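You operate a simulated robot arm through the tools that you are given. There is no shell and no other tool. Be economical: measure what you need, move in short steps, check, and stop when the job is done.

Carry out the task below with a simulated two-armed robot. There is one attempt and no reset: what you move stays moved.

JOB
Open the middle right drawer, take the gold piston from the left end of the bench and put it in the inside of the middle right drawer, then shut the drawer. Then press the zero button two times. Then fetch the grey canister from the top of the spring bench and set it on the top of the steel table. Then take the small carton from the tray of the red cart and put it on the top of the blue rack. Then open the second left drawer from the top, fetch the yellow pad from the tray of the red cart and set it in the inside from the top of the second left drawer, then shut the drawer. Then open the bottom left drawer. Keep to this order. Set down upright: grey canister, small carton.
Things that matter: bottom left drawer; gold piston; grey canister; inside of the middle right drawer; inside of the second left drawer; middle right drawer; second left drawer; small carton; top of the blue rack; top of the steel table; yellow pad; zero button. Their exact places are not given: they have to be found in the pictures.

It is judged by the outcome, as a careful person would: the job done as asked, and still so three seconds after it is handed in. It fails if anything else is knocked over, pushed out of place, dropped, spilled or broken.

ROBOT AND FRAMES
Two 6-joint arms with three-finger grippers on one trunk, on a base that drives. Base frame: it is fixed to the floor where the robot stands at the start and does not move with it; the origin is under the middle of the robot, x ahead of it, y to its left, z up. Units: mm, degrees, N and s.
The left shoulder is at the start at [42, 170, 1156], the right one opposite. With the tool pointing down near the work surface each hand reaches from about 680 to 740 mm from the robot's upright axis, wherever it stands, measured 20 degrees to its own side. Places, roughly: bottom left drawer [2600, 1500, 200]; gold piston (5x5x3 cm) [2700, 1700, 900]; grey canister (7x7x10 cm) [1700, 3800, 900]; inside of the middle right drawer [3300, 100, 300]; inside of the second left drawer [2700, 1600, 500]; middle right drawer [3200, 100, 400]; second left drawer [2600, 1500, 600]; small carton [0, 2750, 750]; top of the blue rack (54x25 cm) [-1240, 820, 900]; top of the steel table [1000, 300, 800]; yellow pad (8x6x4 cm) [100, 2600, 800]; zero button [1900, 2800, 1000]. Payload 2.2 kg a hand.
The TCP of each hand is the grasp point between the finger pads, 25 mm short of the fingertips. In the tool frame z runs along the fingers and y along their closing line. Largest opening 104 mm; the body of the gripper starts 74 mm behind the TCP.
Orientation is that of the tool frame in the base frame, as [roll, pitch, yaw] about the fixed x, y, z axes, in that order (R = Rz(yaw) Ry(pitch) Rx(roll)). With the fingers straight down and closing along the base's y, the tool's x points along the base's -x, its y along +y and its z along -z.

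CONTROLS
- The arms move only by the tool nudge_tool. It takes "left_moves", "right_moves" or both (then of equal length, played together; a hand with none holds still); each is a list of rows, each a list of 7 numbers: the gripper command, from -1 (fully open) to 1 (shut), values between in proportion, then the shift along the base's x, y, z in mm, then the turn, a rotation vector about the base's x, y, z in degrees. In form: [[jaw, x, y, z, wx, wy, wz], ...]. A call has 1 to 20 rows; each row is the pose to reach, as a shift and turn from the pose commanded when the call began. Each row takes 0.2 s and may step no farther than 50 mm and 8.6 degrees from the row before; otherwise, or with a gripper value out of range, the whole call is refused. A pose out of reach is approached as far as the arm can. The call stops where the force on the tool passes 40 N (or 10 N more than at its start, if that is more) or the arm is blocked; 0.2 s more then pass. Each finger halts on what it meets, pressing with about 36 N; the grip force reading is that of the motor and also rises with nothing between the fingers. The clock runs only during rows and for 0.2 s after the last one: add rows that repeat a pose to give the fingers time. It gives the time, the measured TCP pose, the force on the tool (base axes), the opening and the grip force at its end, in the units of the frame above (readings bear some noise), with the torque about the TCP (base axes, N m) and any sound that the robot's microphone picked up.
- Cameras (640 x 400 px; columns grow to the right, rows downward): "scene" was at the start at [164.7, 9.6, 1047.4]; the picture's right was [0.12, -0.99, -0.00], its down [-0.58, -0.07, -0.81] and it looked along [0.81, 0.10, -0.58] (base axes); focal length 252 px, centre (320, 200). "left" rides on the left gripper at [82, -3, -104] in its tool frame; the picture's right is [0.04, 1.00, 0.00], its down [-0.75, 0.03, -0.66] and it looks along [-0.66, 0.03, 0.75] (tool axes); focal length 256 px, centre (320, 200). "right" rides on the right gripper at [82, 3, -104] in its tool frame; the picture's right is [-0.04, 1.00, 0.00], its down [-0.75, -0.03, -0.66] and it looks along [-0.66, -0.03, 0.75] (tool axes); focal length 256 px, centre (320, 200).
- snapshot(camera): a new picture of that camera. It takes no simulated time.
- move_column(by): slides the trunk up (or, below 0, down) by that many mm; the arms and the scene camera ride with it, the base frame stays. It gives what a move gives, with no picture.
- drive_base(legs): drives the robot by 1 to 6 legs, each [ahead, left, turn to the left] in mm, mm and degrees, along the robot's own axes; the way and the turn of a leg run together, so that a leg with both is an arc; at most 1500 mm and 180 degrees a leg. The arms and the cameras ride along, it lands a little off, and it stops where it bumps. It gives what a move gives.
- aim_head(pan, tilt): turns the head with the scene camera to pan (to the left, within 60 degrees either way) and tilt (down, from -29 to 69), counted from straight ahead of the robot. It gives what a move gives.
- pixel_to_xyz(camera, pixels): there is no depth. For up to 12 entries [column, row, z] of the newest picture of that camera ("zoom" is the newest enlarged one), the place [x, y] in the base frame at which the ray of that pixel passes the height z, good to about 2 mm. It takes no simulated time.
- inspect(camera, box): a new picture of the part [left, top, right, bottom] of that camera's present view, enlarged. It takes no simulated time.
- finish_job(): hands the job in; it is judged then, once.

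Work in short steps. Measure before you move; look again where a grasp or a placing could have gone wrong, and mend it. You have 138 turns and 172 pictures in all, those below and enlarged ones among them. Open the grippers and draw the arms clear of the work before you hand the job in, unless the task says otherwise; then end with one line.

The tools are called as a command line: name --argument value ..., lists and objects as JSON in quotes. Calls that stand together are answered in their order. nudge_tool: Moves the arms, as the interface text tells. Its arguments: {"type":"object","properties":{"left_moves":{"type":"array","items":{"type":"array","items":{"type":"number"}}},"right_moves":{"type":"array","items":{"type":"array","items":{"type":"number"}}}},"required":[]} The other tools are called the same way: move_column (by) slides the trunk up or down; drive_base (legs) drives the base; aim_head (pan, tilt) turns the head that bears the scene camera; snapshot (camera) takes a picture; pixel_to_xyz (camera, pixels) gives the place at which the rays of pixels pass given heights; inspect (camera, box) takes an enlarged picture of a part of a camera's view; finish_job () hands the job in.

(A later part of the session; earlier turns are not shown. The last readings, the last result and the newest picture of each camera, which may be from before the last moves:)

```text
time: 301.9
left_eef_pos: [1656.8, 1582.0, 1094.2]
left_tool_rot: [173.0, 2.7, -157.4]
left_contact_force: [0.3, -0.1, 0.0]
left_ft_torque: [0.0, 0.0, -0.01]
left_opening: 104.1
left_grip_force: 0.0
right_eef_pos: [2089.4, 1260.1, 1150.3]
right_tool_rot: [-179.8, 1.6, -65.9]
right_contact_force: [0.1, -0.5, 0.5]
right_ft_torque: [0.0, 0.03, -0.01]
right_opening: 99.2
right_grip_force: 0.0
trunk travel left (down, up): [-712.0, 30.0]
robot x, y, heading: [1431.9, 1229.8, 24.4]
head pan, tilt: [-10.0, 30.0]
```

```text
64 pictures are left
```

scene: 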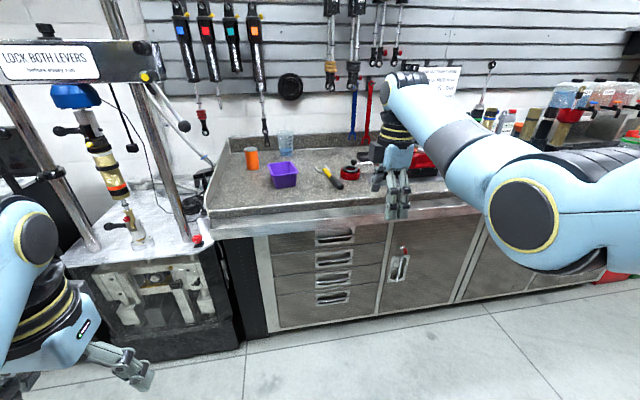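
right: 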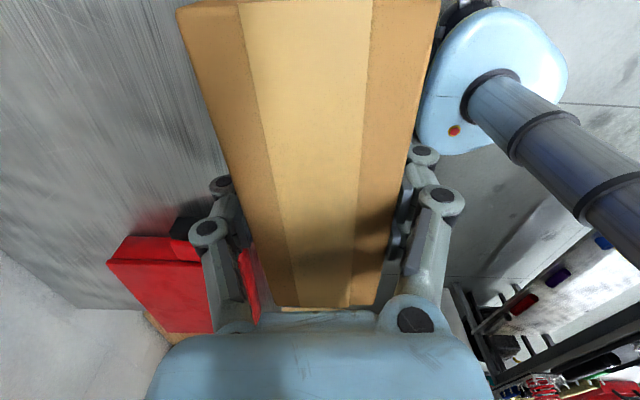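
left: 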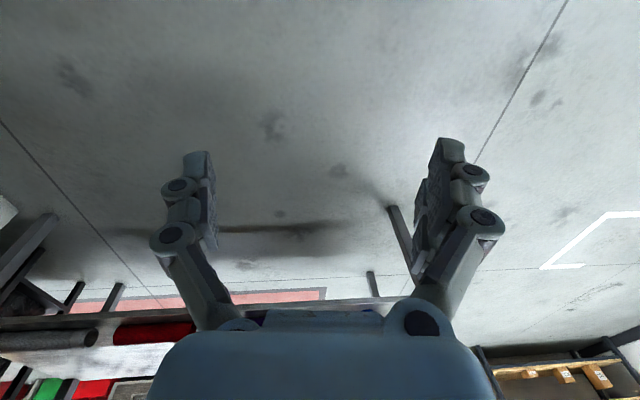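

Left drawer handles at (335,239), (333,258), (333,277), (333,298). I get rays for the second and bottom handles.

inspect --camera "scene" --box '[250, 210, 410, 330]'

pixel_to_xyz --camera "scene" --pixels '[[334, 258, 500], [334, 258, 600], [333, 298, 200], [333, 298, 300], [280, 329, 100], [376, 314, 100], [335, 239, 700]]'

```text
3.33 times, centred on (330, 270) of scene
```

zoom: 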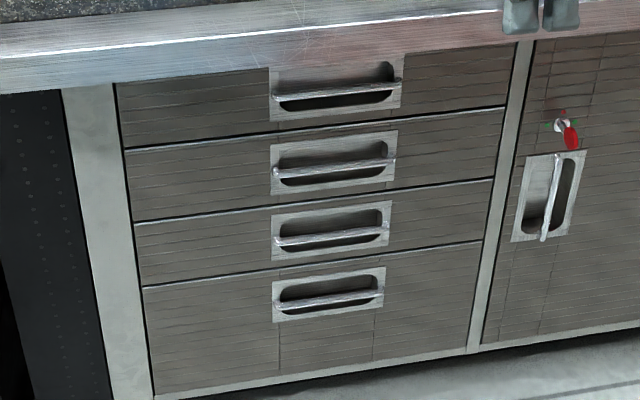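

```text
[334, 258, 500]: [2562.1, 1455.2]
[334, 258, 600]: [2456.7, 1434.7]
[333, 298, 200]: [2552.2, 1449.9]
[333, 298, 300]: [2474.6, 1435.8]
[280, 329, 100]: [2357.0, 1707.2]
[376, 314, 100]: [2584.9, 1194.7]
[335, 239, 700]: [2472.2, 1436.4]
```

Handle 2 ≈ (2481,1439,~560). I pitch the right hand forward 90° (its closing line becomes vertical).

nudge_tool --right_moves '[[0, 5, 2, 0, 3.36, -7.48, 0], [0, 10, 4, 0, 6.7, -15, 0], [0, 15, 7, 0, 10.1, -22.4, 0], [0, 20, 9, 0, 13.4, -30, 0], [0, 25, 11, 0, 16.8, -37.4, 0], [0, 30, 13, 0, 20.2, -44.9, 0], [0, 35, 16, 0, 23.5, -52.4, 0], [0, 40, 18, 0, 26.9, -59.8, 0], [0, 45, 20, 0, 30.2, -67.3, 0], [0, 45, 20, 0, 33.6, -74.8, 0], [0, 45, 20, 0, 36.6, -81.5, 0]]'

snapshot --camera "scene"

```text
time: 304.3
left_eef_pos: [1657.1, 1581.9, 1094.4]
left_tool_rot: [173.0, 2.7, -157.5]
left_contact_force: [-0.9, -0.1, -0.8]
left_ft_torque: [0.0, -0.01, 0.0]
left_opening: 104.0
left_grip_force: 0.1
right_eef_pos: [2131.4, 1281.5, 1152.5]
right_tool_rot: [-93.3, 0.2, -63.6]
right_contact_force: [0.0, -0.1, -0.4]
right_ft_torque: [-0.03, 0.01, 0.01]
right_opening: 52.3
right_grip_force: 0.0
right hand out of reach, approached as far as the arm can: row 11
trunk travel left (down, up): [-712.0, 30.0]
robot x, y, heading: [1433.6, 1229.3, 24.5]
head pan, tilt: [-10.0, 30.0]
```

```text
62 pictures are left
```

scene: 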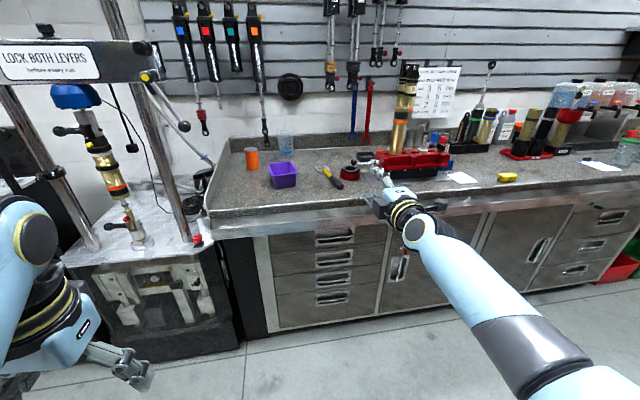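

Hand now points forward, aligned sideways with the handle. Lower the trunk 590, drive 210 ahead and view.

move_column --by -400

move_column --by -190

drive_base --legs '[[220, 0, 0]]'

nudge_tool --right_moves '[[0, 0, 0, 0, 1.3, -3.0, -2.6], [0, 0, 0, 0, 1.3, -3.0, -2.6]]'

snapshot --camera "right"

snapshot --camera "scene"

```text
time: 308.1
left_eef_pos: [1651.7, 1587.6, 691.7]
left_tool_rot: [171.9, 2.3, -157.5]
left_contact_force: [-0.4, -0.7, -0.5]
left_ft_torque: [0.01, 0.0, 0.01]
left_opening: 103.9
left_grip_force: 0.0
right_eef_pos: [2118.2, 1275.8, 683.2]
right_tool_rot: [-99.5, 0.3, -63.5]
right_contact_force: [0.9, -0.2, 0.1]
right_ft_torque: [0.02, 0.0, 0.0]
right_opening: 51.9
right_grip_force: 0.1
trunk travel left (down, up): [-312.0, 430.0]
robot x, y, heading: [1433.9, 1227.6, 24.4]
head pan, tilt: [-10.0, 30.0]
```

```text
time: 310.2
left_eef_pos: [1641.1, 1602.3, 500.2]
left_tool_rot: [169.1, 1.6, -158.6]
left_contact_force: [0.1, 1.3, 0.2]
left_ft_torque: [-0.01, -0.01, 0.02]
left_opening: 103.9
left_grip_force: 0.0
right_eef_pos: [2117.7, 1276.2, 494.2]
right_tool_rot: [-99.4, 0.5, -63.4]
right_contact_force: [0.2, 0.4, 0.2]
right_ft_torque: [-0.01, 0.01, 0.0]
right_opening: 52.0
right_grip_force: 0.1
trunk travel left (down, up): [-122.0, 620.0]
robot x, y, heading: [1434.7, 1231.4, 24.3]
head pan, tilt: [-10.0, 30.0]
```

```text
time: 311.9
left_eef_pos: [1848.6, 1695.8, 501.4]
left_tool_rot: [169.1, 1.9, -158.4]
left_contact_force: [0.1, -1.1, -0.6]
left_ft_torque: [0.02, 0.0, -0.04]
left_opening: 103.8
left_grip_force: 0.0
right_eef_pos: [2322.9, 1370.7, 493.2]
right_tool_rot: [-99.6, 0.4, -63.4]
right_contact_force: [0.2, 0.1, 0.4]
right_ft_torque: [0.02, 0.01, -0.03]
right_opening: 51.8
right_grip_force: 0.0
trunk travel left (down, up): [-122.0, 620.0]
robot x, y, heading: [1637.3, 1323.2, 24.5]
head pan, tilt: [-10.0, 30.0]
```

```text
time: 312.5
left_eef_pos: [1848.5, 1695.8, 502.0]
left_tool_rot: [169.1, 2.1, -158.5]
left_contact_force: [0.0, -0.1, 0.3]
left_ft_torque: [-0.01, -0.02, -0.01]
left_opening: 104.2
left_grip_force: 0.1
right_eef_pos: [2321.9, 1372.1, 493.6]
right_tool_rot: [-97.0, 0.4, -64.6]
right_contact_force: [0.1, 1.0, -0.1]
right_ft_torque: [0.06, 0.02, -0.01]
right_opening: 52.0
right_grip_force: 0.0
trunk travel left (down, up): [-122.0, 620.0]
robot x, y, heading: [1637.8, 1321.0, 24.1]
head pan, tilt: [-10.0, 30.0]
```

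```text
61 pictures are left
```

right: 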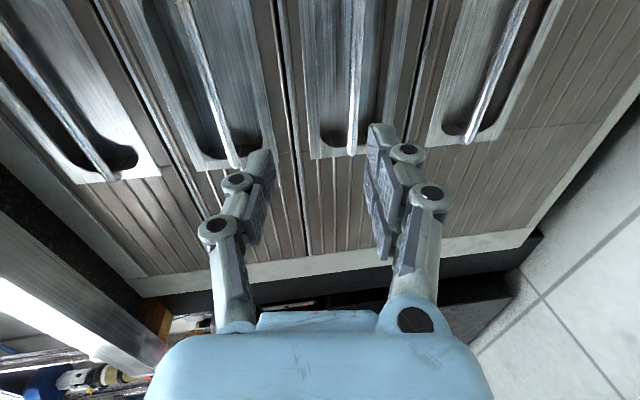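

```text
60 pictures are left
```

scene: 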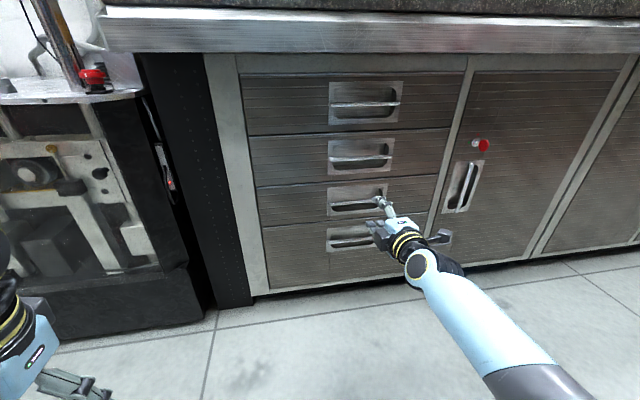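

In this view image-left is up; the second drawer's bar is the one ending at (238,165), which computes to z≈578. I raise the trunk 85 and pitch the hand up 7°.

move_column --by 85

nudge_tool --right_moves '[[0, 0, 0, 0, 1.5, -3.3, 0], [0, 0, 0, 0, 2.9, -6.4, 0], [0, 0, 0, 0, 2.9, -6.4, 0]]'

snapshot --camera "right"

```text
time: 313.7
left_eef_pos: [1848.1, 1696.5, 585.5]
left_tool_rot: [169.1, 1.9, -158.4]
left_contact_force: [0.5, 0.1, -1.0]
left_ft_torque: [-0.02, 0.02, 0.01]
left_opening: 103.7
left_grip_force: 0.0
right_eef_pos: [2322.1, 1371.1, 575.1]
right_tool_rot: [-96.3, 0.3, -66.0]
right_contact_force: [0.2, 0.5, -0.1]
right_ft_torque: [0.01, 0.0, 0.01]
right_opening: 52.2
right_grip_force: 0.0
trunk travel left (down, up): [-207.0, 535.0]
robot x, y, heading: [1640.4, 1321.3, 24.5]
head pan, tilt: [-10.0, 30.0]
```

```text
time: 314.5
left_eef_pos: [1847.9, 1696.3, 587.0]
left_tool_rot: [169.1, 2.1, -158.4]
left_contact_force: [0.8, 0.5, -0.1]
left_ft_torque: [0.0, 0.02, 0.02]
left_opening: 103.6
left_grip_force: 0.1
right_eef_pos: [2323.2, 1370.2, 576.9]
right_tool_rot: [-89.2, 0.4, -66.0]
right_contact_force: [-0.8, -0.9, 0.4]
right_ft_torque: [0.0, 0.02, -0.02]
right_opening: 52.2
right_grip_force: 0.1
trunk travel left (down, up): [-207.0, 535.0]
robot x, y, heading: [1633.7, 1318.7, 24.3]
head pan, tilt: [-10.0, 30.0]
```

```text
59 pictures are left
```

right: 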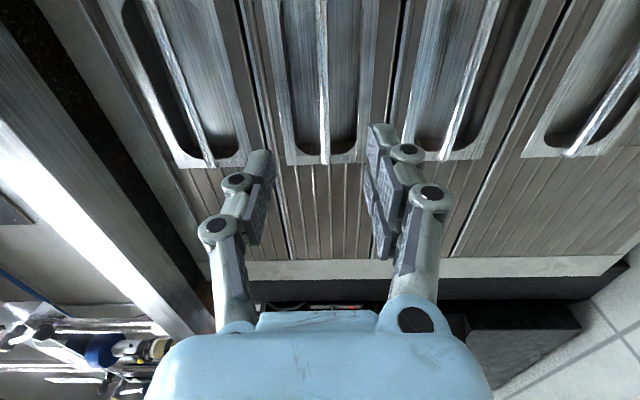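

The second bar is now centred (col 325), hand level. Drive ahead 105 with the jaw narrowed.

nudge_tool --right_moves '[[0.2, 0, 0, 0, 0, 0, 0], [0.2, 0, 0, 0, 0, 0, 0]]'

drive_base --legs '[[105, 0, 0]]'

snapshot --camera "right"

```text
time: 315.1
left_eef_pos: [1848.1, 1697.4, 586.0]
left_tool_rot: [169.1, 1.9, -158.4]
left_contact_force: [0.0, -0.4, -0.5]
left_ft_torque: [-0.03, 0.03, 0.0]
left_opening: 104.0
left_grip_force: 0.1
right_eef_pos: [2322.8, 1370.3, 576.8]
right_tool_rot: [-89.2, 0.4, -65.9]
right_contact_force: [-0.4, 0.0, -0.3]
right_ft_torque: [0.01, -0.05, 0.03]
right_opening: 41.5
right_grip_force: 0.1
trunk travel left (down, up): [-207.0, 535.0]
robot x, y, heading: [1638.6, 1327.3, 24.5]
head pan, tilt: [-10.0, 30.0]
```

```text
time: 316.3
left_eef_pos: [1944.9, 1739.9, 585.0]
left_tool_rot: [169.1, 2.1, -158.4]
left_contact_force: [0.6, -0.3, -0.4]
left_ft_torque: [0.01, -0.01, 0.0]
left_opening: 103.9
left_grip_force: 0.1
right_eef_pos: [2419.3, 1413.2, 577.4]
right_tool_rot: [-89.2, 0.4, -65.9]
right_contact_force: [-0.5, -0.4, -0.3]
right_ft_torque: [-0.01, -0.03, -0.03]
right_opening: 41.8
right_grip_force: 0.1
trunk travel left (down, up): [-207.0, 535.0]
robot x, y, heading: [1736.5, 1364.2, 24.4]
head pan, tilt: [-10.0, 30.0]
```

```text
58 pictures are left
```

right: 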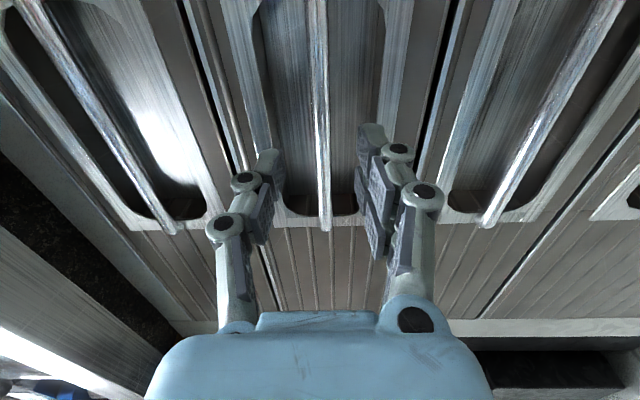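

Bar is ~50 mm ahead. Advance 46 with the arm and close.

nudge_tool --right_moves '[[0.2, 18, 8, 0, 0, 0, 0], [0.2, 32, 14, 0, 0, 0, 0], [0.2, 42, 18, 0, 0, 0, 0], [0.6, 42, 18, 0, 0, 0, 0], [1, 42, 18, 0, 0, 0, 0], [1, 42, 18, 0, 0, 0, 0], [1, 42, 18, 0, 0, 0, 0]]'

snapshot --camera "right"

```text
time: 317.9
left_eef_pos: [1944.5, 1741.6, 585.2]
left_tool_rot: [169.1, 1.9, -158.5]
left_contact_force: [-0.6, 0.5, 0.1]
left_ft_torque: [0.0, 0.01, -0.01]
left_opening: 104.2
left_grip_force: 0.1
right_eef_pos: [2460.0, 1431.6, 576.6]
right_tool_rot: [-89.5, 0.3, -65.9]
right_contact_force: [0.2, 1.8, -10.7]
right_ft_torque: [-0.49, -0.2, 0.1]
right_opening: 6.0
right_grip_force: 32.9
trunk travel left (down, up): [-207.0, 535.0]
robot x, y, heading: [1730.9, 1365.6, 24.5]
head pan, tilt: [-10.0, 30.0]
```

```text
57 pictures are left
```

right: 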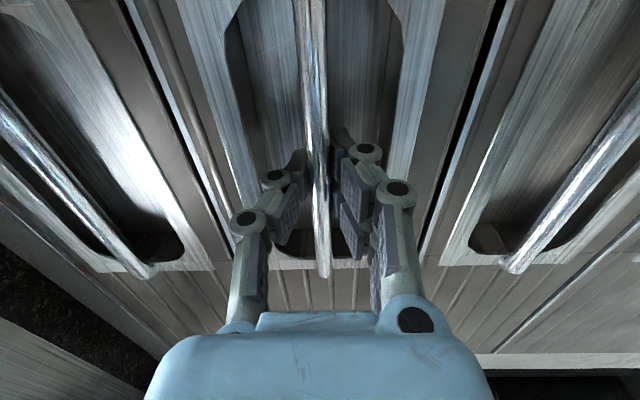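

Gripped (6 mm). Pull back 240 mm.

nudge_tool --right_moves '[[1, -14, -6, 0, 0, 0, 0], [1, -32, -14, 0, 0, 0, 0], [1, -50, -22, 0, 0, 0, 0], [1, -70, -31, 0, 0, 0, 0], [1, -92, -40, 0, 0, 0, 0], [1, -115, -50, 0, 0, 0, 0], [1, -138, -61, 0, 0, 0, 0], [1, -160, -70, 0, 0, 0, 0], [1, -183, -80, 0, 0, 0, 0], [1, -205, -90, 0, 0, 0, 0], [1, -220, -97, 0, 0, 0, 0]]'

snapshot --camera "scene"

```text
time: 320.3
left_eef_pos: [1943.6, 1741.8, 586.6]
left_tool_rot: [169.1, 2.0, -158.3]
left_contact_force: [-0.2, 0.5, 0.3]
left_ft_torque: [0.0, 0.02, -0.01]
left_opening: 103.9
left_grip_force: 0.0
right_eef_pos: [2239.7, 1339.2, 576.7]
right_tool_rot: [-89.5, 0.5, -65.9]
right_contact_force: [0.1, -4.3, -13.9]
right_ft_torque: [-0.37, -0.15, -0.1]
right_opening: 6.2
right_grip_force: 29.7
trunk travel left (down, up): [-207.0, 535.0]
robot x, y, heading: [1733.5, 1368.0, 24.4]
head pan, tilt: [-10.0, 30.0]
```

```text
56 pictures are left
```

scene: 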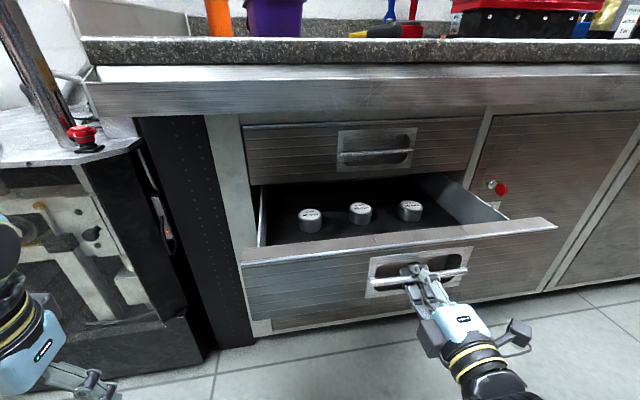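

Drawer 2 open 240 mm, three cans inside. I measure the layout, then release and back the hand off.

pixel_to_xyz --camera "scene" --pixels '[[243, 262, 645], [556, 226, 645], [310, 212, 580], [360, 207, 580], [410, 205, 580], [311, 232, 530], [361, 224, 530], [410, 221, 530], [264, 245, 640], [505, 220, 640]]'

nudge_tool --right_moves '[[0.6, 0, 0, 0, 0, 0, 0], [0.2, 0, 0, 0, 0, 0, 0], [0.2, 0, 0, 0, 0, 0, 0], [0.2, -35, -16, 0, 0, 0, 0], [0.2, -70, -31, 0, 0, 0, 0]]'

drive_base --legs '[[-350, 0, 0]]'

snapshot --camera "scene"

```text
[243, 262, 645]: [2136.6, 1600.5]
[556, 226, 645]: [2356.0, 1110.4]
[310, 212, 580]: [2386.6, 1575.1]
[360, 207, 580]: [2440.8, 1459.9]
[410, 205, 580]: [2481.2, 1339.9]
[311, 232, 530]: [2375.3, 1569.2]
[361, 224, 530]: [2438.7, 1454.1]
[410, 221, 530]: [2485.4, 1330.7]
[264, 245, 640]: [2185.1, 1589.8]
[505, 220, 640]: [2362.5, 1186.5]
```

```text
time: 321.5
left_eef_pos: [1944.9, 1739.7, 586.2]
left_tool_rot: [169.1, 1.9, -158.4]
left_contact_force: [0.3, -0.7, -0.3]
left_ft_torque: [0.01, -0.05, -0.02]
left_opening: 103.9
left_grip_force: 0.1
right_eef_pos: [2174.6, 1304.9, 581.6]
right_tool_rot: [-89.2, 0.4, -65.9]
right_contact_force: [-0.9, 0.3, 0.0]
right_ft_torque: [0.04, 0.01, -0.02]
right_opening: 41.3
right_grip_force: 0.0
trunk travel left (down, up): [-207.0, 535.0]
robot x, y, heading: [1732.4, 1362.5, 24.2]
head pan, tilt: [-10.0, 30.0]
```

```text
time: 323.7
left_eef_pos: [1636.8, 1596.7, 586.9]
left_tool_rot: [169.2, 2.0, -159.4]
left_contact_force: [0.4, 0.2, 0.1]
left_ft_torque: [-0.01, 0.0, 0.0]
left_opening: 103.9
left_grip_force: 0.0
right_eef_pos: [1858.3, 1158.6, 581.0]
right_tool_rot: [-89.2, 0.3, -67.0]
right_contact_force: [0.6, 0.1, -0.2]
right_ft_torque: [0.02, 0.0, 0.03]
right_opening: 41.7
right_grip_force: 0.1
trunk travel left (down, up): [-207.0, 535.0]
robot x, y, heading: [1423.8, 1225.5, 23.4]
head pan, tilt: [-10.0, 30.0]
```

```text
55 pictures are left
```

scene: 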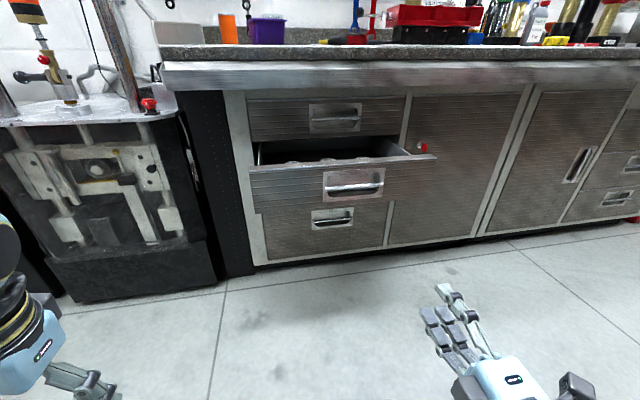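

The drawer's front area (n 2620–2780) is free; panel top z≈645. I turn the right hand back to pointing down while extending it.

nudge_tool --right_moves '[[-1, 20, 9, 0, -3.27, 7.5, 0], [-1, 40, 17, 0, -6.5, 15, 0], [-1, 60, 26, 0, -9.8, 22.5, 0], [-1, 80, 35, 0, -13, 30, 0], [-1, 100, 43, 0, -16.3, 37.5, 0], [-1, 120, 52, 0, -19.6, 45, 0], [-1, 140, 61, 0, -22.9, 52.5, 0], [-1, 160, 69, 0, -26.2, 60, 0], [-1, 180, 78, 0, -29.4, 67.5, 0], [-1, 195, 85, 0, -32.7, 75, 0], [-1, 205, 89, 0, -35.6, 82, 0]]'

move_column --by 400

```text
time: 326.1
left_eef_pos: [1636.5, 1597.1, 586.7]
left_tool_rot: [169.1, 2.0, -159.4]
left_contact_force: [0.3, 0.3, 0.4]
left_ft_torque: [0.03, -0.01, 0.01]
left_opening: 103.9
left_grip_force: 0.0
right_eef_pos: [2065.6, 1245.0, 580.7]
right_tool_rot: [-178.8, -0.4, -66.9]
right_contact_force: [0.1, -0.4, -0.3]
right_ft_torque: [0.0, -0.02, -0.02]
right_opening: 104.0
right_grip_force: 0.1
trunk travel left (down, up): [-207.0, 535.0]
robot x, y, heading: [1424.6, 1224.2, 23.5]
head pan, tilt: [-10.0, 30.0]
```

```text
time: 329.9
left_eef_pos: [1637.2, 1597.4, 987.1]
left_tool_rot: [169.1, 1.9, -159.4]
left_contact_force: [-0.1, 1.1, -0.5]
left_ft_torque: [-0.04, 0.0, 0.03]
left_opening: 103.7
left_grip_force: 0.1
right_eef_pos: [2064.7, 1247.7, 982.1]
right_tool_rot: [-178.6, -0.4, -66.9]
right_contact_force: [0.0, 0.0, -0.9]
right_ft_torque: [-0.04, -0.01, 0.01]
right_opening: 104.0
right_grip_force: 0.1
trunk travel left (down, up): [-607.0, 135.0]
robot x, y, heading: [1418.7, 1225.7, 23.5]
head pan, tilt: [-10.0, 30.0]
```

Hand is down again. Now drive to the cart for the yellow pad: left past the table, turn to 115°, strafe in front of it.

drive_base --legs '[[-135, 739, 0], [0, 0, 91.5], [332, 706, 0]]'

move_column --by 80

aim_head --pan -10 --tilt 45

snapshot --camera "scene"

snapshot --camera "right"

```text
time: 341.6
left_eef_pos: [-160.6, 2043.3, 987.0]
left_tool_rot: [169.1, 2.0, -67.0]
left_contact_force: [0.4, -0.5, 0.2]
left_ft_torque: [-0.02, 0.0, 0.01]
left_opening: 104.0
left_grip_force: 0.1
right_eef_pos: [172.9, 2483.4, 981.7]
right_tool_rot: [-178.6, -0.3, 25.4]
right_contact_force: [-0.1, -0.2, -0.7]
right_ft_torque: [-0.02, -0.03, 0.0]
right_opening: 103.9
right_grip_force: 0.0
trunk travel left (down, up): [-607.0, 135.0]
robot x, y, heading: [218.5, 1841.1, 115.4]
head pan, tilt: [-10.0, 30.0]
```

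```text
time: 342.8
left_eef_pos: [-160.0, 2043.9, 1065.8]
left_tool_rot: [169.0, 1.9, -67.1]
left_contact_force: [0.0, 0.7, -0.1]
left_ft_torque: [0.01, -0.02, -0.03]
left_opening: 104.0
left_grip_force: 0.0
right_eef_pos: [172.9, 2483.7, 1060.2]
right_tool_rot: [-178.7, -0.3, 25.2]
right_contact_force: [0.0, -0.7, 0.2]
right_ft_torque: [0.03, 0.01, 0.01]
right_opening: 103.8
right_grip_force: 0.1
trunk travel left (down, up): [-687.0, 55.0]
robot x, y, heading: [219.6, 1844.7, 115.7]
head pan, tilt: [-10.0, 30.0]
```

```text
time: 343.6
left_eef_pos: [-159.0, 2043.4, 1066.7]
left_tool_rot: [169.1, 2.0, -67.1]
left_contact_force: [0.6, -0.4, -0.1]
left_ft_torque: [-0.02, -0.04, -0.02]
left_opening: 104.0
left_grip_force: 0.0
right_eef_pos: [173.0, 2484.4, 1061.2]
right_tool_rot: [-178.6, -0.4, 25.3]
right_contact_force: [-1.2, 0.9, -0.8]
right_ft_torque: [-0.02, 0.04, -0.01]
right_opening: 103.8
right_grip_force: 0.0
trunk travel left (down, up): [-687.0, 55.0]
robot x, y, heading: [216.0, 1846.0, 115.5]
head pan, tilt: [-10.0, 45.0]
```

```text
54 pictures are left
```

scene: 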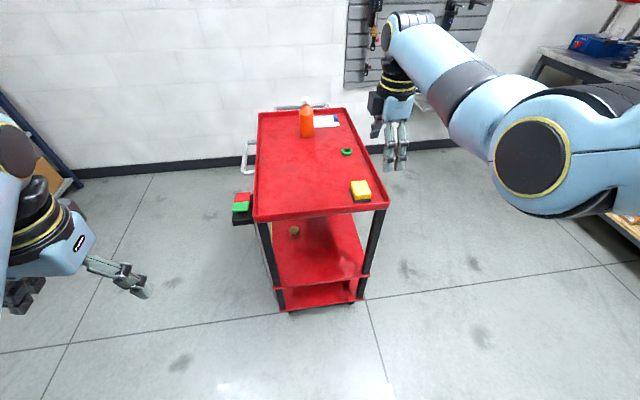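

```text
53 pictures are left
```

right: 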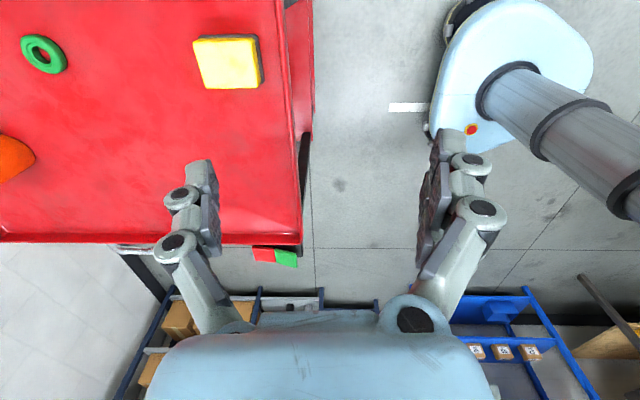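

Pad at (228,62) in the right camera (yellow with black underside). Measure its corners.

inspect --camera "right" --box '[160, 10, 300, 110]'

pixel_to_xyz --camera "zoom" --pixels '[[320, 200, 843], [320, 200, 830]]'

pixel_to_xyz --camera "right" --pixels '[[193, 40, 843], [252, 35, 843], [260, 84, 843], [205, 88, 843]]'

pixel_to_xyz --camera "scene" --pixels '[[361, 187, 843], [361, 187, 820]]'

```text
4.00 times, centred on (230, 60) of right
```

zoom: 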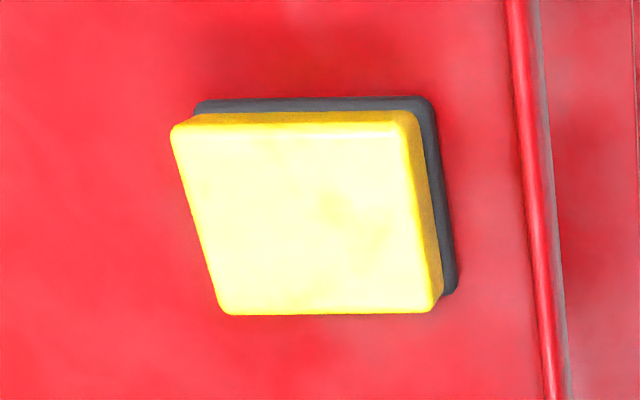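

```text
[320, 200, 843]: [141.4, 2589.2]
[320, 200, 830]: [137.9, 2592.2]
```

```text
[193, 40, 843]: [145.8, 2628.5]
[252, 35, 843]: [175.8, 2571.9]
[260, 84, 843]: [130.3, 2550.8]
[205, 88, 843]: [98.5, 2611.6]
```

```text
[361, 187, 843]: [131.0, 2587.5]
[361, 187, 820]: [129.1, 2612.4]
```

The pad's long axis points forward with the front rim only ~22 mm away, so I turn the wrist back 90° to close across the 60 mm side, and drive over it.

nudge_tool --right_moves '[[-1, 0, 0, 0, 0, 0, -8.2], [-1, 0, 0, 0, 0, 0, -16.4], [-1, 0, 0, 0, 0, 0, -24.6], [-1, 0, 0, 0, 0, 0, -32.8], [-1, 0, 0, 0, 0, 0, -41], [-1, 0, 0, 0, 0, 0, -49.2], [-1, 0, 0, 0, 0, 0, -57.4], [-1, 0, 0, 0, 0, 0, -65.6], [-1, 0, 0, 0, 0, 0, -73.8], [-1, 0, 0, 0, 0, 0, -82], [-1, 0, 0, 0, 0, 0, -88]]'

drive_base --legs '[[108, -14, 0]]'

move_column --by -100

snapshot --camera "right"

```text
time: 346.0
left_eef_pos: [-160.6, 2043.2, 1064.7]
left_tool_rot: [169.1, 2.0, -67.1]
left_contact_force: [0.1, 0.2, 0.4]
left_ft_torque: [0.02, 0.0, 0.02]
left_opening: 104.1
left_grip_force: 0.1
right_eef_pos: [173.8, 2484.6, 1061.8]
right_tool_rot: [-178.6, -0.4, -62.9]
right_contact_force: [-0.3, -0.3, -0.4]
right_ft_torque: [-0.01, 0.01, 0.0]
right_opening: 104.1
right_grip_force: 0.3
trunk travel left (down, up): [-687.0, 55.0]
robot x, y, heading: [218.4, 1841.7, 115.8]
head pan, tilt: [-10.0, 45.0]
```

```text
time: 347.2
left_eef_pos: [-191.9, 2145.7, 1066.3]
left_tool_rot: [169.1, 2.0, -67.4]
left_contact_force: [-0.8, -0.9, -0.6]
left_ft_torque: [0.0, -0.02, 0.01]
left_opening: 103.9
left_grip_force: 0.0
right_eef_pos: [143.4, 2586.3, 1061.5]
right_tool_rot: [-178.6, -0.4, -63.0]
right_contact_force: [0.9, 0.0, 0.7]
right_ft_torque: [0.01, -0.04, 0.0]
right_opening: 104.2
right_grip_force: 0.1
trunk travel left (down, up): [-687.0, 55.0]
robot x, y, heading: [187.5, 1942.3, 115.5]
head pan, tilt: [-10.0, 45.0]
```

```text
time: 348.5
left_eef_pos: [-192.2, 2146.4, 966.4]
left_tool_rot: [169.1, 2.0, -67.4]
left_contact_force: [-0.9, -1.2, -0.6]
left_ft_torque: [-0.01, -0.03, -0.01]
left_opening: 104.1
left_grip_force: 0.1
right_eef_pos: [143.6, 2586.2, 961.1]
right_tool_rot: [-178.5, -0.4, -63.0]
right_contact_force: [0.3, 0.2, 0.0]
right_ft_torque: [-0.01, 0.0, -0.02]
right_opening: 104.4
right_grip_force: 0.1
trunk travel left (down, up): [-587.0, 155.0]
robot x, y, heading: [185.4, 1943.6, 115.4]
head pan, tilt: [-10.0, 45.0]
```

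```text
51 pictures are left
```

right: 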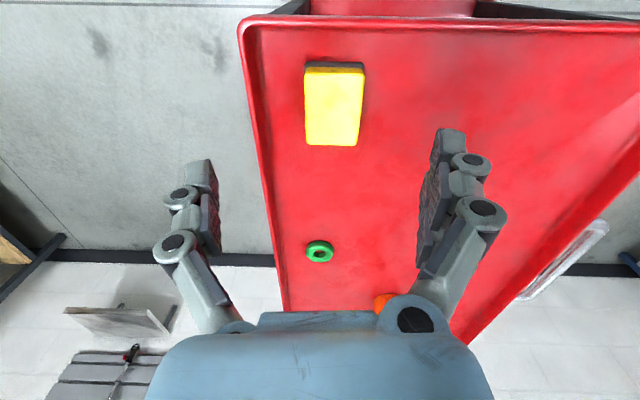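

Pad centred near (334,108); I shift −12 mm in x, narrow the jaw to 84, lower 95 and check.

nudge_tool --right_moves '[[-0.6, -6, 0, 0, 0, 0, 0], [-0.6, -12, 0, 0, 0, 0, 0], [-0.6, -12, 0, 0, 0, 0, 0]]'

move_column --by -95

snapshot --camera "right"

```text
time: 349.3
left_eef_pos: [-192.7, 2146.9, 966.8]
left_tool_rot: [169.2, 2.0, -67.4]
left_contact_force: [0.4, 0.4, 0.1]
left_ft_torque: [0.02, -0.02, 0.03]
left_opening: 103.8
left_grip_force: 0.1
right_eef_pos: [132.1, 2586.2, 959.4]
right_tool_rot: [-178.6, -0.4, -63.0]
right_contact_force: [-0.9, -0.6, -0.2]
right_ft_torque: [0.01, 0.0, -0.03]
right_opening: 82.9
right_grip_force: 0.0
trunk travel left (down, up): [-587.0, 155.0]
robot x, y, heading: [184.6, 1940.5, 115.5]
head pan, tilt: [-10.0, 45.0]
```

```text
time: 350.6
left_eef_pos: [-191.3, 2146.4, 871.4]
left_tool_rot: [169.1, 1.9, -67.4]
left_contact_force: [-0.7, -0.1, -0.2]
left_ft_torque: [-0.02, 0.01, 0.01]
left_opening: 104.1
left_grip_force: 0.1
right_eef_pos: [131.8, 2585.8, 865.5]
right_tool_rot: [-178.5, -0.3, -63.0]
right_contact_force: [-0.2, 1.3, 0.9]
right_ft_torque: [0.01, 0.0, 0.03]
right_opening: 83.2
right_grip_force: 0.1
trunk travel left (down, up): [-492.0, 250.0]
robot x, y, heading: [186.9, 1940.8, 115.6]
head pan, tilt: [-10.0, 45.0]
```

```text
50 pictures are left
```

right: 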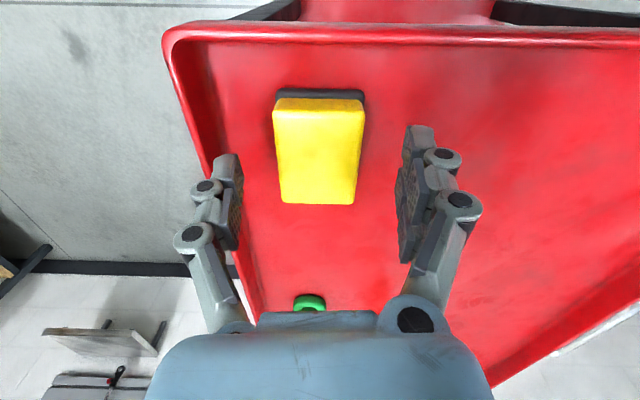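

Centred. Descend 33 mm, close and lift.

nudge_tool --right_moves '[[-0.6, 2, -3, -12, 0, 0, 0], [-0.6, 2, -3, -24, 0, 0, 0], [-0.6, 2, -3, -32, 0, 0, 0], [-0.1, 2, -3, -32, 0, 0, 0], [0.4, 2, -3, -32, 0, 0, 0], [0.8, 2, -3, -32, 0, 0, 0], [0.8, 2, -3, -32, 0, 0, 0], [0.8, 2, -3, -15, 0, 0, 0], [0.8, 2, -3, 15, 0, 0, 0]]'

snapshot --camera "right"

```text
time: 352.6
left_eef_pos: [-192.8, 2146.3, 870.9]
left_tool_rot: [169.1, 2.1, -67.3]
left_contact_force: [0.2, -0.7, -0.1]
left_ft_torque: [-0.04, 0.0, -0.03]
left_opening: 104.0
left_grip_force: 0.1
right_eef_pos: [134.4, 2583.0, 881.0]
right_tool_rot: [-178.6, -0.5, -63.1]
right_contact_force: [-0.4, 0.5, -1.2]
right_ft_torque: [-0.03, 0.0, 0.0]
right_opening: 54.1
right_grip_force: 36.3
trunk travel left (down, up): [-492.0, 250.0]
robot x, y, heading: [184.4, 1943.6, 115.5]
head pan, tilt: [-10.0, 45.0]
```

```text
49 pictures are left
```

right: 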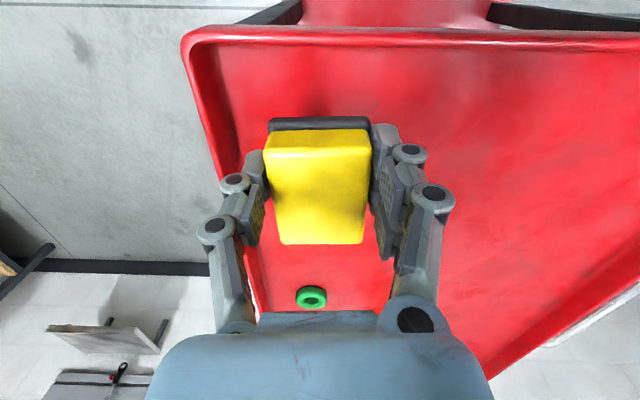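

Pad held (54 mm). Raise, back off, turn and drive to the open second drawer, stopping 150 short.

move_column --by 150

drive_base --legs '[[-300, 0, 0], [0, 0, -91.7], [640, -251, 0], [347, -601, 0]]'

aim_head --pan -10 --tilt 50

snapshot --camera "scene"

snapshot --camera "right"

```text
time: 354.3
left_eef_pos: [-192.3, 2147.8, 1020.1]
left_tool_rot: [169.0, 2.0, -67.4]
left_contact_force: [0.0, 0.4, 0.7]
left_ft_torque: [0.03, -0.01, -0.02]
left_opening: 104.2
left_grip_force: 0.1
right_eef_pos: [133.3, 2582.6, 1030.7]
right_tool_rot: [-178.6, -0.4, -63.0]
right_contact_force: [-0.4, 0.8, -1.3]
right_ft_torque: [-0.06, -0.01, 0.02]
right_opening: 54.2
right_grip_force: 35.8
trunk travel left (down, up): [-642.0, 100.0]
robot x, y, heading: [187.2, 1946.5, 115.4]
head pan, tilt: [-10.0, 45.0]
```

```text
time: 367.0
left_eef_pos: [1783.1, 1772.4, 1021.1]
left_tool_rot: [169.1, 1.9, -154.6]
left_contact_force: [0.2, -0.6, -0.5]
left_ft_torque: [-0.01, 0.0, -0.02]
left_opening: 103.8
left_grip_force: 0.1
right_eef_pos: [2236.6, 1469.9, 1030.3]
right_tool_rot: [-178.6, -0.4, -150.1]
right_contact_force: [0.5, -0.2, -1.4]
right_ft_torque: [-0.01, 0.05, -0.03]
right_opening: 54.2
right_grip_force: 36.5
trunk travel left (down, up): [-642.0, 100.0]
robot x, y, heading: [1599.2, 1384.7, 28.3]
head pan, tilt: [-10.0, 45.0]
```

```text
time: 367.7
left_eef_pos: [1783.1, 1773.4, 1021.1]
left_tool_rot: [169.2, 2.0, -154.4]
left_contact_force: [0.6, -0.4, -0.2]
left_ft_torque: [-0.02, 0.01, 0.02]
left_opening: 103.7
left_grip_force: 0.0
right_eef_pos: [2234.7, 1469.6, 1030.4]
right_tool_rot: [-178.5, -0.4, -150.0]
right_contact_force: [0.4, 0.1, 0.3]
right_ft_torque: [-0.03, -0.01, 0.0]
right_opening: 54.2
right_grip_force: 35.9
trunk travel left (down, up): [-642.0, 100.0]
robot x, y, heading: [1600.9, 1385.0, 28.7]
head pan, tilt: [-10.0, 50.0]
```

```text
48 pictures are left
```

scene: 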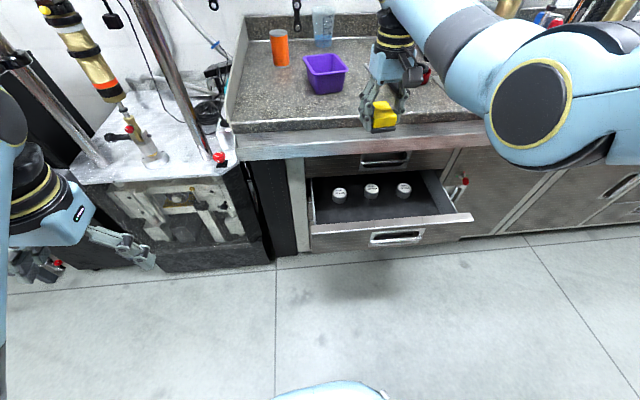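

```text
47 pictures are left
```

right: 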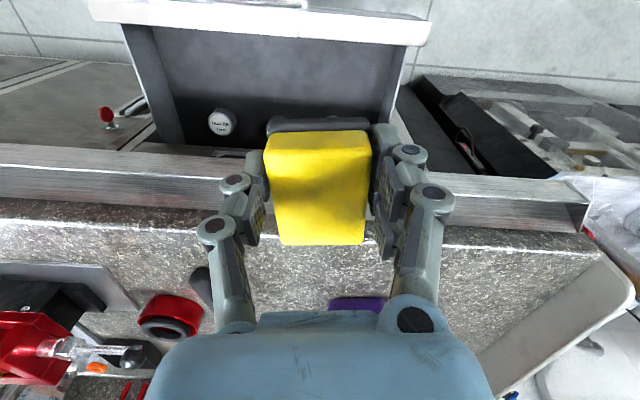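

Drawer in view. I measure its panel, floor and cans again before moving over it.

pixel_to_xyz --camera "right" --pixels '[[95, 20, 645], [428, 45, 645], [123, 25, 645], [410, 48, 645], [221, 123, 560], [270, 90, 530]]'

pixel_to_xyz --camera "scene" --pixels '[[311, 232, 645], [473, 214, 645], [340, 191, 570], [372, 188, 570], [404, 187, 570], [380, 210, 530], [312, 180, 645], [445, 175, 645]]'

```text
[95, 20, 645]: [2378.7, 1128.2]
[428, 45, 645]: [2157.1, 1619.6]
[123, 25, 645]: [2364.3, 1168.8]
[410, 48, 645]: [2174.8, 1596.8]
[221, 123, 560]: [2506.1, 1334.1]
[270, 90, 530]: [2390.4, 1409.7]
```

```text
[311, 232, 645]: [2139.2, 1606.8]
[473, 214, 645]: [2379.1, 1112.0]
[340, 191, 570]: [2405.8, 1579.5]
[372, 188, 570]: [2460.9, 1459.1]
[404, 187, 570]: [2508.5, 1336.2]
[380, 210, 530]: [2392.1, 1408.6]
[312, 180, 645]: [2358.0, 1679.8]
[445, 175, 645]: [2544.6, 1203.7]
```

Target inside: n≈2745 → (2385,1396). I square up, drive over it, and first lower the hand 150 mm with the arm (so the elbow stays high).

drive_base --legs '[[0, 0, -4.7], [124, -76, 0]]'

nudge_tool --right_moves '[[0.8, 0, 0, -40, 0, 0, 0], [0.8, 0, 0, -80, 0, 0, 0], [0.8, 0, 0, -120, 0, 0, 0], [0.8, 0, 0, -150, 0, 0, 0], [0.8, 0, 0, -150, 0, 0, 0]]'

snapshot --camera "right"

```text
time: 369.5
left_eef_pos: [1958.8, 1738.0, 1020.4]
left_tool_rot: [169.0, 1.9, -159.0]
left_contact_force: [0.0, 0.9, -0.3]
left_ft_torque: [-0.02, 0.04, 0.01]
left_opening: 103.8
left_grip_force: 0.0
right_eef_pos: [2386.2, 1399.6, 1029.6]
right_tool_rot: [-178.7, -0.4, -154.5]
right_contact_force: [0.8, 0.4, -0.5]
right_ft_torque: [0.0, 0.03, -0.03]
right_opening: 54.2
right_grip_force: 36.5
trunk travel left (down, up): [-642.0, 100.0]
robot x, y, heading: [1745.8, 1367.0, 24.0]
head pan, tilt: [-10.0, 50.0]
```

```text
time: 370.7
left_eef_pos: [1958.4, 1738.7, 1022.2]
left_tool_rot: [169.1, 2.0, -159.1]
left_contact_force: [-0.3, -0.5, 0.2]
left_ft_torque: [-0.03, 0.02, 0.01]
left_opening: 104.1
left_grip_force: 0.0
right_eef_pos: [2374.7, 1395.7, 897.1]
right_tool_rot: [-178.6, -0.5, -154.6]
right_contact_force: [0.2, 1.4, -0.7]
right_ft_torque: [0.01, 0.0, -0.02]
right_opening: 54.4
right_grip_force: 36.5
right hand out of reach, approached as far as the arm can: row 3, 4, 5
trunk travel left (down, up): [-642.0, 100.0]
robot x, y, heading: [1747.5, 1365.1, 23.6]
head pan, tilt: [-10.0, 50.0]
```

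```text
46 pictures are left
```

right: 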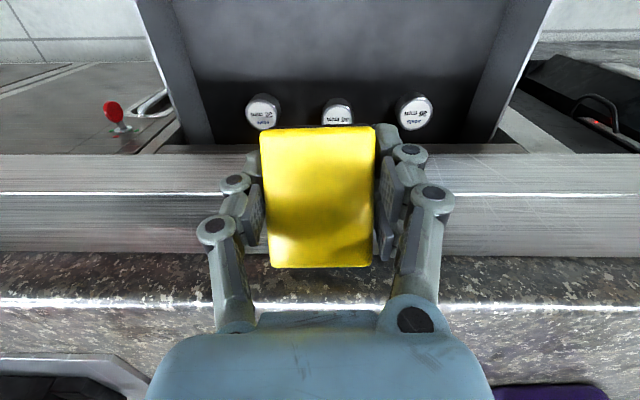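

Hand at n≈2736 above the drawer. Lower the trunk 270 and look from the scene camera.

move_column --by -270

snapshot --camera "scene"

snapshot --camera "right"

```text
time: 372.1
left_eef_pos: [1956.1, 1737.3, 902.1]
left_tool_rot: [169.0, 2.1, -159.1]
left_contact_force: [0.3, 0.2, -0.5]
left_ft_torque: [0.01, -0.01, -0.02]
left_opening: 103.9
left_grip_force: 0.0
right_eef_pos: [2370.8, 1393.6, 787.0]
right_tool_rot: [-178.7, -0.3, -155.0]
right_contact_force: [-21.4, -8.0, 23.7]
right_ft_torque: [0.96, -2.48, -0.4]
right_opening: 54.8
right_grip_force: 36.0
trunk travel left (down, up): [-523.0, 219.0]
robot x, y, heading: [1743.1, 1364.2, 23.6]
head pan, tilt: [-10.0, 50.0]
stopped: the force on the tool passed its limit at 123 N (the readings are from after the stop); the commanded pose is now the measured one
```

```text
45 pictures are left
```

scene: 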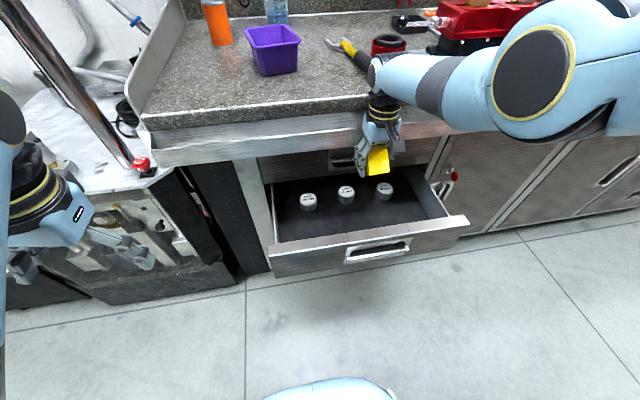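

```text
44 pictures are left
```

right: 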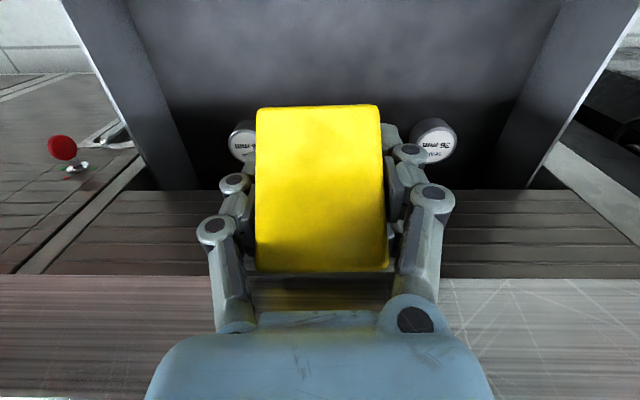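

A collision: something (pad's far end) caught the bench lip. I lift 60 to free it and measure the lip.

pixel_to_xyz --camera "scene" --pixels '[[150, 128, 915], [345, 113, 915], [158, 165, 850], [345, 138, 850], [268, 248, 645], [468, 222, 645]]'

move_column --by 80

drive_base --legs '[[-200, 0, 0]]'

snapshot --camera "right"

snapshot --camera "scene"

```text
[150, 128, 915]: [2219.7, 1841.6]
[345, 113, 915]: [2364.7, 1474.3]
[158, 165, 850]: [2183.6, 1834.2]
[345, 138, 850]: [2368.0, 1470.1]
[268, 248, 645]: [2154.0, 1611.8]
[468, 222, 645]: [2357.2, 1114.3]
```

```text
time: 373.2
left_eef_pos: [1956.9, 1738.6, 981.3]
left_tool_rot: [169.1, 1.9, -159.0]
left_contact_force: [0.3, 0.1, 0.0]
left_ft_torque: [-0.02, -0.01, 0.0]
left_opening: 103.8
left_grip_force: 0.0
right_eef_pos: [2375.4, 1395.8, 865.9]
right_tool_rot: [-178.9, 0.0, -154.7]
right_contact_force: [-1.5, -1.1, -1.3]
right_ft_torque: [0.1, -0.15, 0.03]
right_opening: 54.8
right_grip_force: 35.9
trunk travel left (down, up): [-603.0, 139.0]
robot x, y, heading: [1742.9, 1368.2, 23.7]
head pan, tilt: [-10.0, 50.0]
```

```text
time: 374.8
left_eef_pos: [1777.6, 1659.3, 981.9]
left_tool_rot: [169.1, 2.0, -159.0]
left_contact_force: [-0.8, 0.3, 0.3]
left_ft_torque: [0.0, -0.02, 0.02]
left_opening: 104.1
left_grip_force: 0.0
right_eef_pos: [2194.9, 1316.8, 864.6]
right_tool_rot: [-178.8, -0.4, -154.6]
right_contact_force: [0.3, -0.5, -0.5]
right_ft_torque: [0.02, 0.0, -0.03]
right_opening: 54.5
right_grip_force: 35.8
trunk travel left (down, up): [-603.0, 139.0]
robot x, y, heading: [1564.9, 1286.6, 23.7]
head pan, tilt: [-10.0, 50.0]
```

```text
43 pictures are left
```

right: 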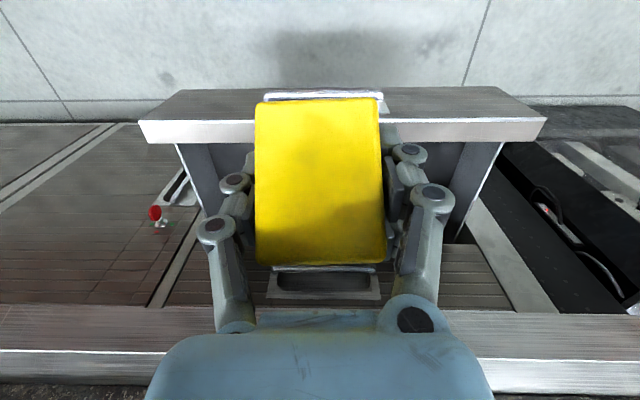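

```text
42 pictures are left
```

scene: 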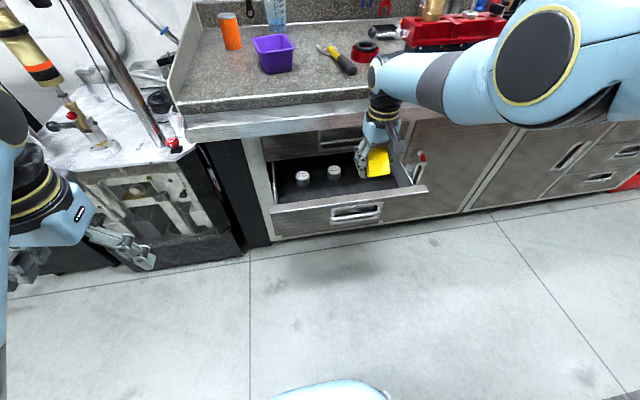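

The lip is at n≈2765; the pad pivoted in the grip but is held. I turn the wrist +88° (camera sideways, pad across), then drive to n≈2692.

nudge_tool --right_moves '[[0.9, 0, 0, 0, 0, 0, 8.2], [0.9, 0, 0, 0, 0, 0, 16.4], [0.9, 0, 0, 0, 0, 0, 24.6], [0.9, 0, 0, 0, 0, 0, 32.8], [0.9, 0, 0, 0, 0, 0, 41], [0.9, 0, 0, 0, 0, 0, 49.2], [0.9, 0, 0, 0, 0, 0, 57.4], [0.9, 0, 0, 0, 0, 0, 65.6], [0.9, 0, 0, 0, 0, 0, 73.8], [0.9, 0, 0, 0, 0, 0, 82], [0.9, 0, 0, 0, 0, 0, 88]]'

drive_base --legs '[[153, -4, 0]]'

snapshot --camera "scene"

```text
time: 377.2
left_eef_pos: [1779.0, 1659.1, 981.7]
left_tool_rot: [169.1, 1.9, -159.0]
left_contact_force: [-0.8, 0.1, 0.0]
left_ft_torque: [-0.04, 0.0, 0.01]
left_opening: 103.9
left_grip_force: 0.1
right_eef_pos: [2195.2, 1317.9, 864.6]
right_tool_rot: [-178.9, -0.4, -66.4]
right_contact_force: [0.0, -0.1, -0.3]
right_ft_torque: [0.01, 0.01, 0.0]
right_opening: 54.6
right_grip_force: 36.1
trunk travel left (down, up): [-603.0, 139.0]
robot x, y, heading: [1565.7, 1287.7, 23.8]
head pan, tilt: [-10.0, 50.0]
```

```text
time: 378.6
left_eef_pos: [1921.4, 1719.7, 979.9]
left_tool_rot: [169.1, 1.8, -158.8]
left_contact_force: [0.5, 0.3, -1.1]
left_ft_torque: [-0.01, 0.04, -0.03]
left_opening: 104.0
left_grip_force: 0.2
right_eef_pos: [2339.7, 1379.3, 862.7]
right_tool_rot: [-178.9, -0.5, -66.3]
right_contact_force: [0.0, 0.4, -1.4]
right_ft_torque: [0.03, 0.02, -0.01]
right_opening: 54.8
right_grip_force: 36.1
trunk travel left (down, up): [-603.0, 139.0]
robot x, y, heading: [1711.5, 1347.7, 24.2]
head pan, tilt: [-10.0, 50.0]
```

```text
41 pictures are left
```

scene: 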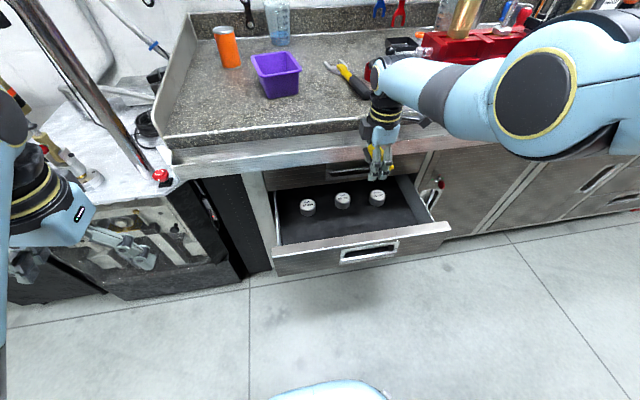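

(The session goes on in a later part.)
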